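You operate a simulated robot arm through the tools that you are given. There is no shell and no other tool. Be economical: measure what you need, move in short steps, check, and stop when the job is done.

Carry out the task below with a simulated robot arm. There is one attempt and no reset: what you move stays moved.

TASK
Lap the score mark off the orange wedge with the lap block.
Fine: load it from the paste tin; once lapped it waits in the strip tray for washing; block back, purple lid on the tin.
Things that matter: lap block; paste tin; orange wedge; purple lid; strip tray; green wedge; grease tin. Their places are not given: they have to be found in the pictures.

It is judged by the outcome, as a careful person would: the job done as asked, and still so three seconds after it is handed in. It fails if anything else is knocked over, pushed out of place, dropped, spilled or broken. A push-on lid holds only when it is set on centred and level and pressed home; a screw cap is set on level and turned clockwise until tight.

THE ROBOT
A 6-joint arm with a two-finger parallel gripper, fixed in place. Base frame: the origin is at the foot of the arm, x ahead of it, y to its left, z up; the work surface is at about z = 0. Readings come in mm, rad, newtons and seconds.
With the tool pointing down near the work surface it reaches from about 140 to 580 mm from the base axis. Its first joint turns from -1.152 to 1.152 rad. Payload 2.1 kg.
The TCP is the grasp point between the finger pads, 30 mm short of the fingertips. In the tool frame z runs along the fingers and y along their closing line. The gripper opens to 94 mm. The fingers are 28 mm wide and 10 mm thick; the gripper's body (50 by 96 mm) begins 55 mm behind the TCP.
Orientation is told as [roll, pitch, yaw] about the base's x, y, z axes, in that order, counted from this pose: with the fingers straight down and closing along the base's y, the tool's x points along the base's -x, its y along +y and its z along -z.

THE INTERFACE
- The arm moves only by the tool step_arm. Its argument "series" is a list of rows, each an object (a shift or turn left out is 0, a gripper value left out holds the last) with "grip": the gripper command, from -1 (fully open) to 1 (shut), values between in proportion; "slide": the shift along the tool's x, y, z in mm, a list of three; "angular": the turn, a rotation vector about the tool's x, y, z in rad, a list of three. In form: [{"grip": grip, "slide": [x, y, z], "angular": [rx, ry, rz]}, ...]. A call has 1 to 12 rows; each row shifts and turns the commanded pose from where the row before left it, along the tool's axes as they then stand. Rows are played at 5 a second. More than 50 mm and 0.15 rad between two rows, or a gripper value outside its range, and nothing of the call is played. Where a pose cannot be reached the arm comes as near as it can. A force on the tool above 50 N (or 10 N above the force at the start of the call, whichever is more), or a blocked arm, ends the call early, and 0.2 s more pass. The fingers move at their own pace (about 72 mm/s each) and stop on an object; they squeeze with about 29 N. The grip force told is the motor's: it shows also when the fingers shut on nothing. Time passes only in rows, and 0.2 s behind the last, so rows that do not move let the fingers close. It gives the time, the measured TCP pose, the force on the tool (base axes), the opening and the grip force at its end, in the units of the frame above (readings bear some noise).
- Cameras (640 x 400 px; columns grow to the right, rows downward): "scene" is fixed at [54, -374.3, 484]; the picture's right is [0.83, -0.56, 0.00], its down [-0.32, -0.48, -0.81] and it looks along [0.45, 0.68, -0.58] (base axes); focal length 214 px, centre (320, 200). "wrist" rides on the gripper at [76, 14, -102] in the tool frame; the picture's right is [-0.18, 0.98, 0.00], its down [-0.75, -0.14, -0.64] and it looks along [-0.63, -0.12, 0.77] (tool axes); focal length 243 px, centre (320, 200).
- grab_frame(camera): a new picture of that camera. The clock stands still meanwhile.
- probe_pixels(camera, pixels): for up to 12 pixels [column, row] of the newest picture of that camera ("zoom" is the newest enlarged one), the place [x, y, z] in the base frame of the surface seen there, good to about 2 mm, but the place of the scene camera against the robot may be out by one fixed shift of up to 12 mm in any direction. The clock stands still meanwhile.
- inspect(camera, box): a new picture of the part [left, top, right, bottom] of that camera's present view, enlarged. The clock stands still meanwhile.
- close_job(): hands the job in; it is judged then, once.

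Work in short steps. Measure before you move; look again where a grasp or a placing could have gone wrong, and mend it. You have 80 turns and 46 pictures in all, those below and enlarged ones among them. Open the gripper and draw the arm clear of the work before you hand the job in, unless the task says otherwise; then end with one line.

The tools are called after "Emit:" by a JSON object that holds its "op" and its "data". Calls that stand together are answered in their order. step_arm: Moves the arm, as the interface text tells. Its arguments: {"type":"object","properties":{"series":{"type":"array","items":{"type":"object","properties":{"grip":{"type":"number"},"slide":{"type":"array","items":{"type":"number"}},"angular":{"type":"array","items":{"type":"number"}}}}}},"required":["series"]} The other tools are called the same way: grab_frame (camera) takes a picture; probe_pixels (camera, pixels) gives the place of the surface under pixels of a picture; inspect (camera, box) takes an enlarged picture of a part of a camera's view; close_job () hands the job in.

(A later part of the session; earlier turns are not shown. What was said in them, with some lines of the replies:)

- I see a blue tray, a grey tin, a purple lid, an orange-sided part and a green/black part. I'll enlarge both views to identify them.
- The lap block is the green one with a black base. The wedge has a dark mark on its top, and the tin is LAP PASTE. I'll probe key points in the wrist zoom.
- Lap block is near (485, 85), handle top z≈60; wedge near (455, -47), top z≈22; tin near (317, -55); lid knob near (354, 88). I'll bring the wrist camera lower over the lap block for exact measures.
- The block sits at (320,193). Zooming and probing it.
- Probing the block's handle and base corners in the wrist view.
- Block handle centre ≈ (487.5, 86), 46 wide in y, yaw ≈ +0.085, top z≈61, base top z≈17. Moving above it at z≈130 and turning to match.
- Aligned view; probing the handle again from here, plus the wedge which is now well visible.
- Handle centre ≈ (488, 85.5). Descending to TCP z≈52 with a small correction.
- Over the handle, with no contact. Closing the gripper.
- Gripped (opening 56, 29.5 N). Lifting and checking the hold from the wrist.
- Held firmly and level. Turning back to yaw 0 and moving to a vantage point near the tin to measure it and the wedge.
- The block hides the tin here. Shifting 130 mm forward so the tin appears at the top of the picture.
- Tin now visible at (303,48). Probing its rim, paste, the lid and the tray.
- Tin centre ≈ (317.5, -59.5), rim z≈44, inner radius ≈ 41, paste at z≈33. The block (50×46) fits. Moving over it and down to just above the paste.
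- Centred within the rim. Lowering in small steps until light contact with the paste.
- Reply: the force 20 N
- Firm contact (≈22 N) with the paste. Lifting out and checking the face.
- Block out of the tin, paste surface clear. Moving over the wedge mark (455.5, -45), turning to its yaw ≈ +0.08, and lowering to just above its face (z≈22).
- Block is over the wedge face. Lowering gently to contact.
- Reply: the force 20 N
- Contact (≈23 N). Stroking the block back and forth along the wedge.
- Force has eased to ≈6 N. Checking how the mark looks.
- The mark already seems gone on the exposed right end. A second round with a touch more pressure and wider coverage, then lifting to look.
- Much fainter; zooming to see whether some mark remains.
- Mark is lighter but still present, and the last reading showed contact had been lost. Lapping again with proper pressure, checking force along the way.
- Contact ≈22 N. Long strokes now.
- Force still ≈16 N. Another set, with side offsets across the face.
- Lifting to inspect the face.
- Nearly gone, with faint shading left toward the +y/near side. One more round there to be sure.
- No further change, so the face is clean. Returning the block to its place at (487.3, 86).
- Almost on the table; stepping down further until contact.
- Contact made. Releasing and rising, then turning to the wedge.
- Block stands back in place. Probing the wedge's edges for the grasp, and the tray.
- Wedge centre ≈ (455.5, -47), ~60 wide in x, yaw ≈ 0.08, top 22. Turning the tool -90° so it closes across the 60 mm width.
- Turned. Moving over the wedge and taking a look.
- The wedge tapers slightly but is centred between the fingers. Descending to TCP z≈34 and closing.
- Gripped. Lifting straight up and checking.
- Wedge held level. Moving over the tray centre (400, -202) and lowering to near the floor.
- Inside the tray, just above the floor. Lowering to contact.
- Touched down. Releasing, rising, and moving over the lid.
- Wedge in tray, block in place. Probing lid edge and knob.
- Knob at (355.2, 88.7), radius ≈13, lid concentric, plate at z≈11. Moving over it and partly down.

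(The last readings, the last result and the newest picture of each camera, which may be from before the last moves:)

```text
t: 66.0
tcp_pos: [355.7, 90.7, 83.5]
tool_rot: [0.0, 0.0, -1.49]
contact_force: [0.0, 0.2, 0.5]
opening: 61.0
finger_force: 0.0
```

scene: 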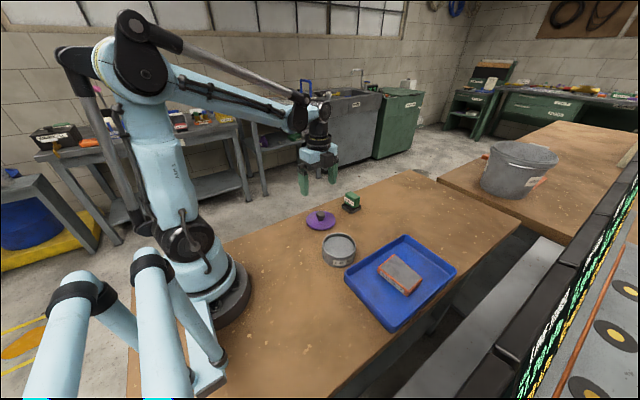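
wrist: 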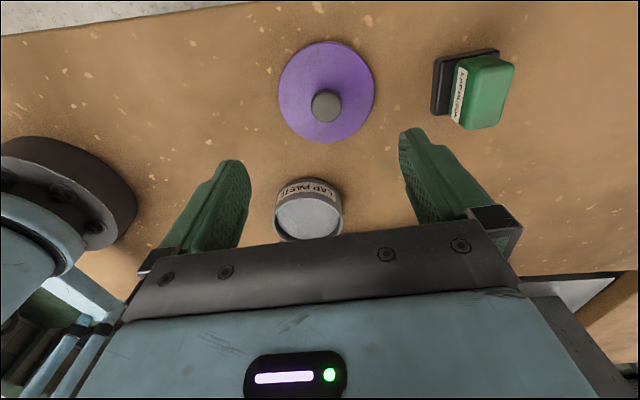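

TCP ≈ (356.1, 90.9, 83). Correcting to the knob and descending to z≈45, then closing.

Emit:
{"op": "step_arm", "data": {"series": [{"grip": -0.3, "slide": [-2.1, -1.1, 20]}, {"slide": [0, 0, 18]}, {}, {"grip": 1}, {"grip": 1}, {"grip": 1}]}}

Emit:
{"op": "step_arm", "data": {"series": [{"grip": 1}]}}

Emit:
{"op": "inspect", "data": {"camera": "scene", "box": [280, 170, 380, 260]}}

```text
t: 67.4
tcp_pos: [356.1, 86.5, 46.0]
tool_rot: [0.0, 0.0, -1.492]
contact_force: [0.6, 0.2, -0.1]
opening: 28.5
finger_force: 28.8
```

```text
t: 67.8
tcp_pos: [354.8, 87.4, 46.0]
tool_rot: [0.0, 0.0, -1.491]
contact_force: [-0.4, -0.2, -1.0]
opening: 28.4
finger_force: 29.5
```

```text
4.44 times, centred on (330, 215) of scene
```

zoom: 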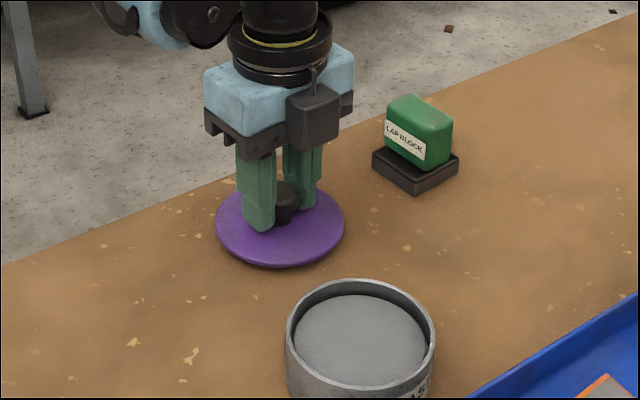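

Knob gripped. Lifting and looking at the lid in the hand.

Emit:
{"op": "step_arm", "data": {"series": [{"grip": 1, "slide": [0, 0, -10]}, {"slide": [0, 0, -40]}, {"slide": [0, 0, -34]}, {}]}}

Emit:
{"op": "grab_frame", "data": {"camera": "wrist"}}

```text
t: 68.8
tcp_pos: [355.1, 85.2, 131.2]
tool_rot: [-0.001, 0.0, -1.491]
contact_force: [0.3, 0.1, -0.4]
opening: 28.7
finger_force: 29.2
```

```text
13 pictures are left
```

wrist: 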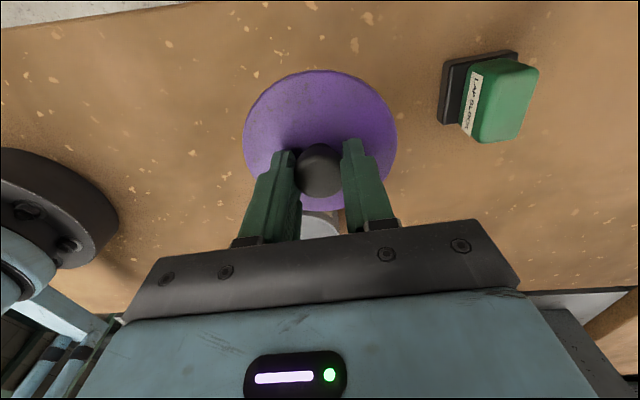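

Lid is lifted. Probing lid edges/level.

Emit:
{"op": "probe_pixels", "data": {"camera": "wrist", "pixels": [[247, 130], [394, 130], [317, 73], [319, 170], [265, 97], [375, 93], [318, 145], [330, 207], [250, 150], [393, 150], [280, 120], [355, 115]]}}

Emit:
{"op": "step_arm", "data": {"series": [{"grip": 1}]}}

Emit:
{"op": "step_arm", "data": {"series": [{"grip": 1}]}}

```text
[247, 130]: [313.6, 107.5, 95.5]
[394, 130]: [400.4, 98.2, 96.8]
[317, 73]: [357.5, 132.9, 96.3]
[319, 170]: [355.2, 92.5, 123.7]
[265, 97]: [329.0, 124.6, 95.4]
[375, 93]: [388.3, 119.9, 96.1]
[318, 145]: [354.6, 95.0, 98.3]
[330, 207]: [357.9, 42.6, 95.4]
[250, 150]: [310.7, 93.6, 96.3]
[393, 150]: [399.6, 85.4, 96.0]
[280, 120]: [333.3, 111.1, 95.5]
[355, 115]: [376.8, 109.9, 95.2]
```

```text
t: 69.2
tcp_pos: [353.5, 85.2, 130.5]
tool_rot: [0.0, 0.001, -1.491]
contact_force: [1.2, -0.6, -0.1]
opening: 28.2
finger_force: 29.8
```

```text
t: 69.6
tcp_pos: [354.2, 85.4, 130.5]
tool_rot: [0.0, 0.001, -1.491]
contact_force: [0.3, 0.0, -1.2]
opening: 28.4
finger_force: 29.4
```

Lid level; its centre is offset (+0.9, +2.5) from TCP. Moving to a vantage with the tin visible beside the lid to measure it in the same camera pose.

Emit:
{"op": "step_arm", "data": {"series": [{"grip": 1, "slide": [-37.75, 16.5, -10]}, {"slide": [-37.75, 16.5, -10]}, {"slide": [-37.75, 16.5, -10]}, {"slide": [-37.75, 16.5, -10]}, {}, {}]}}

Emit:
{"op": "grab_frame", "data": {"camera": "wrist"}}

```text
t: 71.0
tcp_pos: [433.6, -60.4, 167.3]
tool_rot: [0.001, 0.0, -1.49]
contact_force: [0.0, 0.1, -0.5]
opening: 28.5
finger_force: 29.1
```

```text
12 pictures are left
```

wrist: 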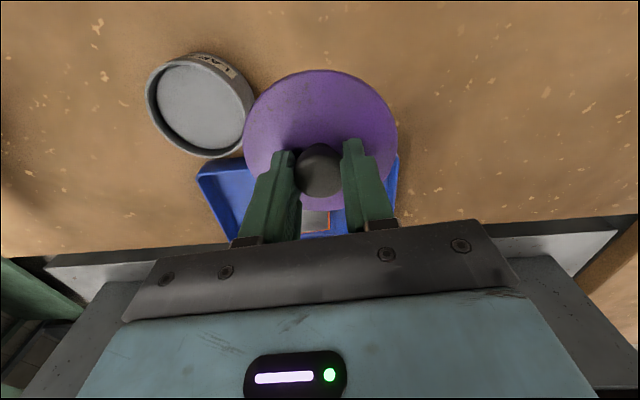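

Tin fully visible at (197,105). Enlarging it to pick rim points.

Emit:
{"op": "inspect", "data": {"camera": "wrist", "box": [130, 40, 290, 170]}}

```text
3.08 times, centred on (210, 105) of wrist
```

zoom: 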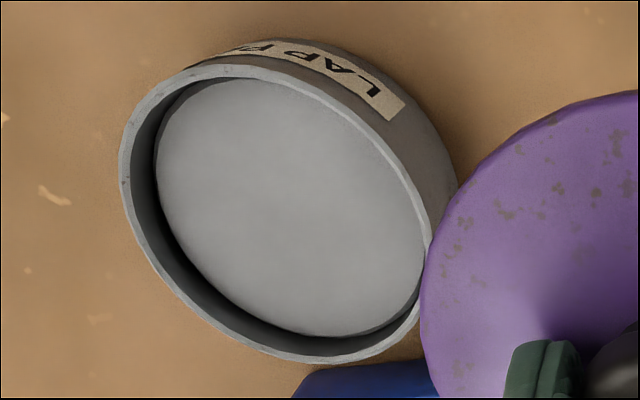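

Emit:
{"op": "probe_pixels", "data": {"camera": "zoom", "pixels": [[124, 180], [150, 100], [220, 71], [300, 88], [380, 150], [420, 220], [410, 320], [350, 358], [270, 350], [190, 295], [143, 235], [290, 210]]}}

Emit:
{"op": "step_arm", "data": {"series": [{"grip": 1}]}}

Emit:
{"op": "step_arm", "data": {"series": [{"grip": 1}]}}

```text
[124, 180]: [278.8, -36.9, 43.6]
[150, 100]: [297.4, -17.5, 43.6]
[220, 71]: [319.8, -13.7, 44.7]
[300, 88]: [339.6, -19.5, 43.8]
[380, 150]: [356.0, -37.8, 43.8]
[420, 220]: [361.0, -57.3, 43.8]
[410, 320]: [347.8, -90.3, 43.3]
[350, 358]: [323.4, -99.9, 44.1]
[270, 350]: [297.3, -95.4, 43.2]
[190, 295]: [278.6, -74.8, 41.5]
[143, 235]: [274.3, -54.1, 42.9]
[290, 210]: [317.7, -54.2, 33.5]
```

```text
t: 71.4
tcp_pos: [433.4, -62.4, 168.0]
tool_rot: [0.001, 0.001, -1.49]
contact_force: [-0.1, -0.4, -0.4]
opening: 28.6
finger_force: 29.2
```

```text
t: 71.8
tcp_pos: [433.9, -63.4, 168.4]
tool_rot: [0.0, 0.0, -1.491]
contact_force: [0.6, 0.2, -1.0]
opening: 28.6
finger_force: 28.7
```

Tin centre ≈ (317.6, -56.9). Probing the lid in this same picture so the relative move is exact.

Emit:
{"op": "probe_pixels", "data": {"camera": "wrist", "pixels": [[247, 130], [394, 130], [317, 73], [330, 207], [265, 97], [375, 93], [250, 150], [393, 150], [285, 80], [350, 78], [319, 170], [245, 140]]}}

```text
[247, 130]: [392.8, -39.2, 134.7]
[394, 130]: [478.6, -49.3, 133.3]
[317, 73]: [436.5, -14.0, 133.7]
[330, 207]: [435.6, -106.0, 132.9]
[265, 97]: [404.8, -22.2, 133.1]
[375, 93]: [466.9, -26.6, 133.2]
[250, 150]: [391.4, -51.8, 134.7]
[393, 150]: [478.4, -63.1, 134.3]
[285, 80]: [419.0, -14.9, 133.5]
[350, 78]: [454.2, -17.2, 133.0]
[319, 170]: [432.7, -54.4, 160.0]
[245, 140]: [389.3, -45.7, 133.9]
```

Lid centre (434, -59) vs tin (317.6, -56.9): shift (-116.4, +2.1). Moving there and lowering to ~10 mm above the rim.

Emit:
{"op": "step_arm", "data": {"series": [{"grip": 1, "slide": [3.8, -38.6, 0]}, {"slide": [3.8, -38.6, 0]}, {"slide": [3.8, -38.7, 0]}, {}, {"slide": [0, 0, 40]}, {"slide": [0, 0, 26]}, {}, {}]}}

Emit:
{"op": "inspect", "data": {"camera": "scene", "box": [300, 210, 380, 275]}}

Emit:
{"op": "inspect", "data": {"camera": "wrist", "box": [220, 50, 420, 220]}}

```text
t: 73.6
tcp_pos: [316.1, -58.1, 103.6]
tool_rot: [-0.002, 0.0, -1.491]
contact_force: [-0.5, -0.9, 0.3]
opening: 28.4
finger_force: 28.5
```

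```text
6.15 times, centred on (340, 242) of scene
```

zoom: 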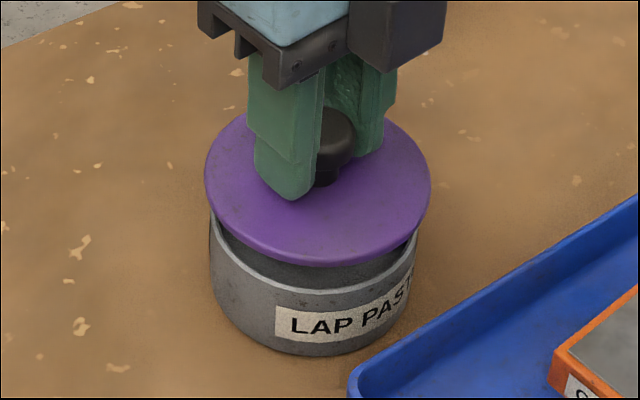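

```text
2.35 times, centred on (320, 135) of wrist
```

zoom: 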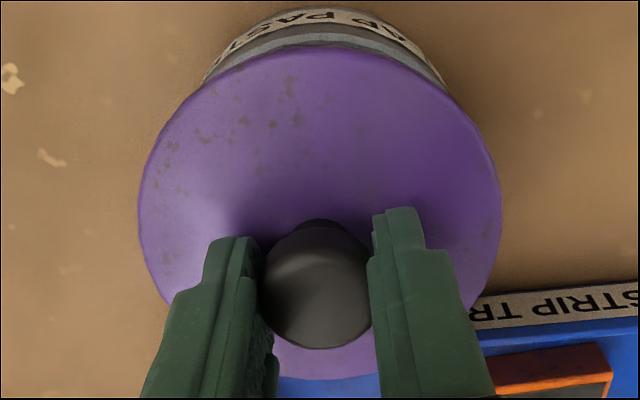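

Lid looks centred over the tin. Lowering further toward the rim.

Emit:
{"op": "step_arm", "data": {"series": [{"grip": 1, "slide": [0, 0, 6]}, {"slide": [0, 0, 3]}, {"slide": [0, 0, 2]}, {}]}}

Emit:
{"op": "inspect", "data": {"camera": "scene", "box": [300, 210, 380, 275]}}

```text
t: 74.6
tcp_pos: [316.2, -59.1, 94.1]
tool_rot: [0.0, -0.001, -1.492]
contact_force: [0.0, -0.2, -0.6]
opening: 28.2
finger_force: 28.9
```

```text
6.15 times, centred on (340, 242) of scene
```

zoom: 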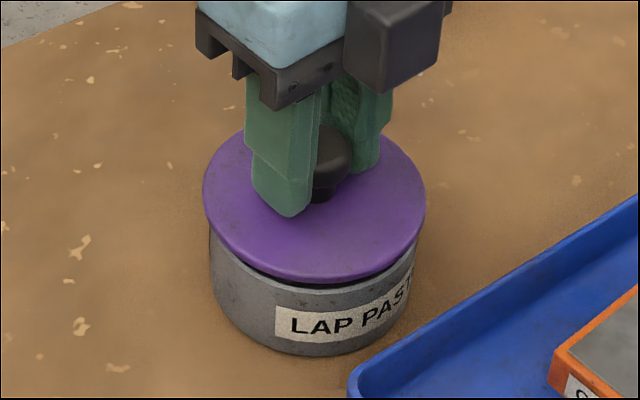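

Lid centred (cols 203–426 vs tin 210–416). Pressing down in small steps.

Emit:
{"op": "step_arm", "data": {"series": [{"grip": 1, "slide": [0, 0, 1.5]}, {"slide": [0, 0, 1]}, {"slide": [0, 0, 1]}, {}]}}

Emit:
{"op": "step_arm", "data": {"series": [{"grip": 1, "slide": [0, 0, 1]}, {"slide": [0, 0, 1]}, {}]}}

```text
t: 75.6
tcp_pos: [316.6, -57.5, 89.1]
tool_rot: [0.0, -0.001, -1.49]
contact_force: [-1.0, -0.6, 0.2]
opening: 28.4
finger_force: 29.4
```

```text
t: 76.4
tcp_pos: [316.2, -57.9, 87.4]
tool_rot: [0.002, 0.001, -1.49]
contact_force: [0.3, 0.0, -0.9]
opening: 28.2
finger_force: 29.1
```

Emit:
{"op": "step_arm", "data": {"series": [{"grip": 1, "slide": [0, 0, 1]}, {"slide": [0, 0, 1]}, {}]}}

Emit:
{"op": "step_arm", "data": {"series": [{"grip": 1, "slide": [0, 0, 0.8]}, {"slide": [0, 0, 0.7]}, {}]}}

```text
t: 77.2
tcp_pos: [316.3, -56.3, 85.6]
tool_rot: [-0.001, 0.0, -1.489]
contact_force: [0.3, 0.3, 0.3]
opening: 28.6
finger_force: 29.4
```

```text
t: 78.0
tcp_pos: [317.2, -58.7, 83.8]
tool_rot: [0.0, 0.002, -1.491]
contact_force: [0.0, 0.8, -0.4]
opening: 28.4
finger_force: 28.8
```

Emit:
{"op": "step_arm", "data": {"series": [{"grip": 1, "slide": [0, 0, 0.8]}, {"slide": [0, 0, 0.7]}, {}]}}

Emit:
{"op": "step_arm", "data": {"series": [{"grip": 1, "slide": [0, 0, 0.8]}, {"slide": [0, 0, 0.7]}, {}]}}

Emit:
{"op": "inspect", "data": {"camera": "scene", "box": [300, 210, 380, 275]}}

```text
t: 78.8
tcp_pos: [316.3, -57.6, 81.4]
tool_rot: [-0.002, 0.0, -1.49]
contact_force: [-6.6, -1.5, 18.8]
opening: 28.2
finger_force: 29.4
```

```text
t: 79.6
tcp_pos: [316.6, -57.4, 81.1]
tool_rot: [-0.001, -0.001, -1.491]
contact_force: [-5.4, -2.4, 25.0]
opening: 28.4
finger_force: 28.7
```

```text
6.15 times, centred on (340, 242) of scene
```

zoom: 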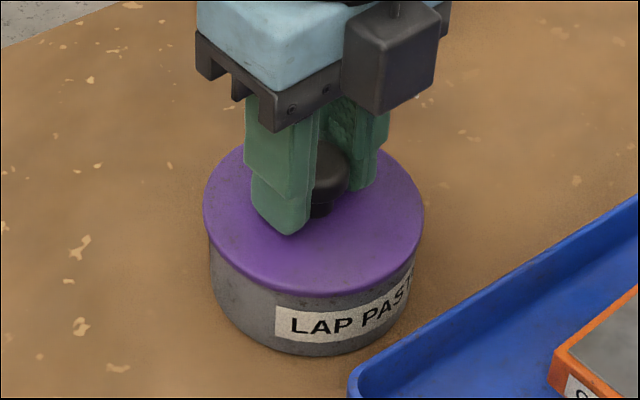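

Contact at TCP ≈82, 25 N; pressing a bit more to seat it home.

Emit:
{"op": "step_arm", "data": {"series": [{"grip": 1, "slide": [0, 0, 0.8]}, {"slide": [0, 0, 0.8]}, {}]}}

Emit:
{"op": "step_arm", "data": {"series": [{"grip": 1, "slide": [0, 0, 1]}, {"slide": [0, 0, 1]}, {}]}}

```text
t: 80.0
tcp_pos: [316.7, -57.3, 79.8]
tool_rot: [-0.002, -0.001, -1.492]
contact_force: [-1.7, -1.1, 13.6]
opening: 28.2
finger_force: 28.4
stopped in row 2: the force on the tool passed its limit (the readings are from after the stop); the commanded pose is now the measured one
```

```text
t: 80.5
tcp_pos: [317.5, -56.7, 79.1]
tool_rot: [-0.001, 0.0, -1.491]
contact_force: [-2.4, -0.5, 14.0]
opening: 28.4
finger_force: 29.0
stopped in row 2: the force on the tool passed its limit (the readings are from after the stop); the commanded pose is now the measured one
```

Pressed past 50 N twice. Releasing gently, rising, and measuring the lid.

Emit:
{"op": "step_arm", "data": {"series": [{"grip": -0.3}, {"grip": -0.3}, {"grip": -0.3}, {"slide": [0, 0, -20]}, {"slide": [0, 0, -40]}, {"slide": [0, 0, -30]}, {}]}}

Emit:
{"op": "inspect", "data": {"camera": "scene", "box": [300, 210, 380, 275]}}

Emit:
{"op": "grab_frame", "data": {"camera": "wrist"}}

```text
t: 82.1
tcp_pos: [321.0, -58.2, 171.7]
tool_rot: [0.0, 0.001, -1.491]
contact_force: [0.0, 0.2, -0.6]
opening: 60.9
finger_force: 0.0
```

```text
6.15 times, centred on (340, 242) of scene
```

zoom: 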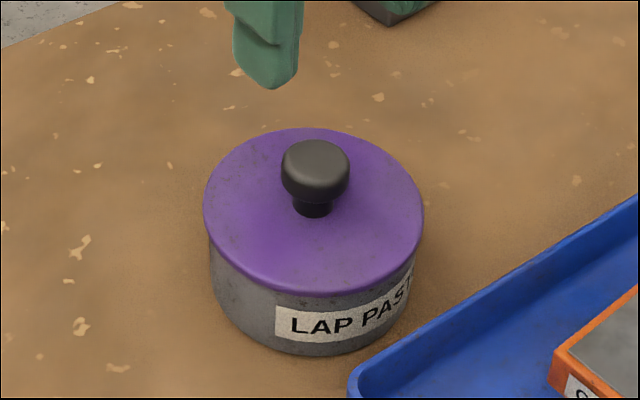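

```text
5 pictures are left
```

wrist: 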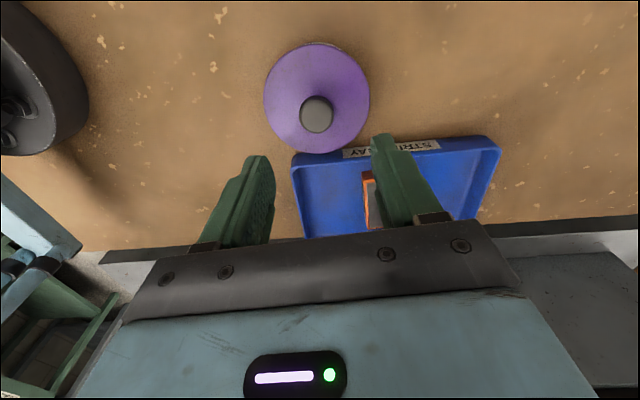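

Emit:
{"op": "probe_pixels", "data": {"camera": "wrist", "pixels": [[316, 114], [270, 95], [365, 92], [316, 47], [316, 148], [285, 65], [350, 65], [285, 130], [350, 130], [290, 95], [345, 95], [316, 70]]}}

```text
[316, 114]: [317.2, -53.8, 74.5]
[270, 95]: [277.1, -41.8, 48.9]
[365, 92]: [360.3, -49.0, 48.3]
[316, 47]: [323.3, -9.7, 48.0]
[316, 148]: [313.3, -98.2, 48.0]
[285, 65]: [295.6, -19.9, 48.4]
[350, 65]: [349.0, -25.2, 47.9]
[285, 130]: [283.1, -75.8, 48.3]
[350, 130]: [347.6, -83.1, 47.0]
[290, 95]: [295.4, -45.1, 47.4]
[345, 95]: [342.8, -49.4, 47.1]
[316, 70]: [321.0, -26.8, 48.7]
```

Lid level (z≈48 all round) and centred. For certainty I'll press straight down on the knob top (z≈75) with closed fingers.

Emit:
{"op": "step_arm", "data": {"series": [{"grip": 1}, {"grip": 1}, {"grip": 1}, {"slide": [0, 0, 40]}, {"slide": [0, 0, 18]}, {}]}}

Emit:
{"op": "step_arm", "data": {"series": [{"grip": 1, "slide": [0, 0, 2]}, {"slide": [0, 0, 2]}, {"slide": [0, 0, 2]}, {"slide": [0, 0, 1.5]}, {"slide": [0, 0, 1.5]}, {"slide": [0, 0, 1.5]}, {"slide": [0, 0, 1.5]}, {}]}}

```text
t: 83.5
tcp_pos: [317.3, -58.0, 110.7]
tool_rot: [-0.003, 0.0, -1.491]
contact_force: [-0.1, 0.2, 0.2]
opening: 0.0
finger_force: 28.6
```

```text
t: 84.6
tcp_pos: [316.3, -57.3, 105.2]
tool_rot: [-0.005, 0.0, -1.491]
contact_force: [-1.9, -0.1, 18.5]
opening: 0.0
finger_force: 29.3
stopped in row 5: the force on the tool passed its limit (the readings are from after the stop); the commanded pose is now the measured one
```

Over 50 N straight down and the lid did not move: it is home. Rising and drawing the arm clear.

Emit:
{"op": "step_arm", "data": {"series": [{"grip": 1, "slide": [0, 0, -20]}, {"slide": [0, 0, -45]}, {"slide": [0, 0, -45]}, {"grip": -1, "slide": [40, 0, -25]}, {"slide": [40, 0, -25]}, {"slide": [40, 0, 0]}, {}]}}

Emit:
{"op": "inspect", "data": {"camera": "scene", "box": [280, 170, 480, 330]}}

Emit:
{"op": "inspect", "data": {"camera": "scene", "box": [365, 245, 435, 300]}}

```text
t: 86.2
tcp_pos: [308.6, 67.2, 262.7]
tool_rot: [-0.006, -0.001, -1.49]
contact_force: [0.4, 0.4, -0.2]
opening: 93.9
finger_force: 0.0
```

```text
2.50 times, centred on (380, 250) of scene
```

zoom: 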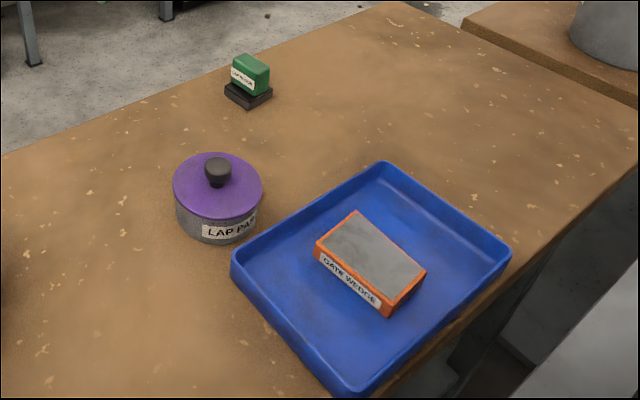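

```text
7.27 times, centred on (400, 272) of scene
```

zoom: 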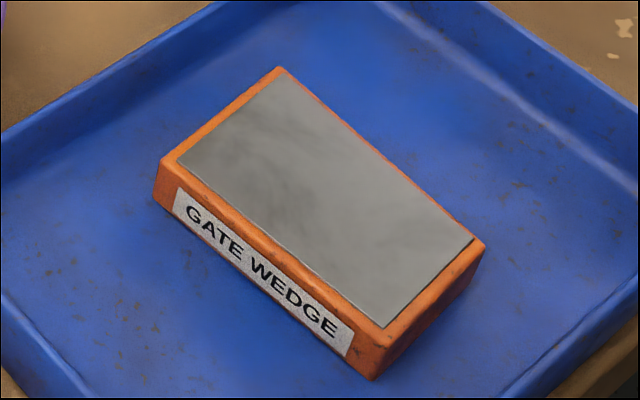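

The wedge face is clean and the wedge lies in the tray. The block is back in its place, the lid is seated, and the arm is clear, so I'm handing in.

Emit:
{"op": "close_job", "data": {}}

```text
The job is handed in.
```

The orange wedge's score mark is lapped off (only faint shading that further lapping didn't change) and the wedge is in the strip tray; the lap block is back in its place and the purple lid is pressed home on the paste tin.
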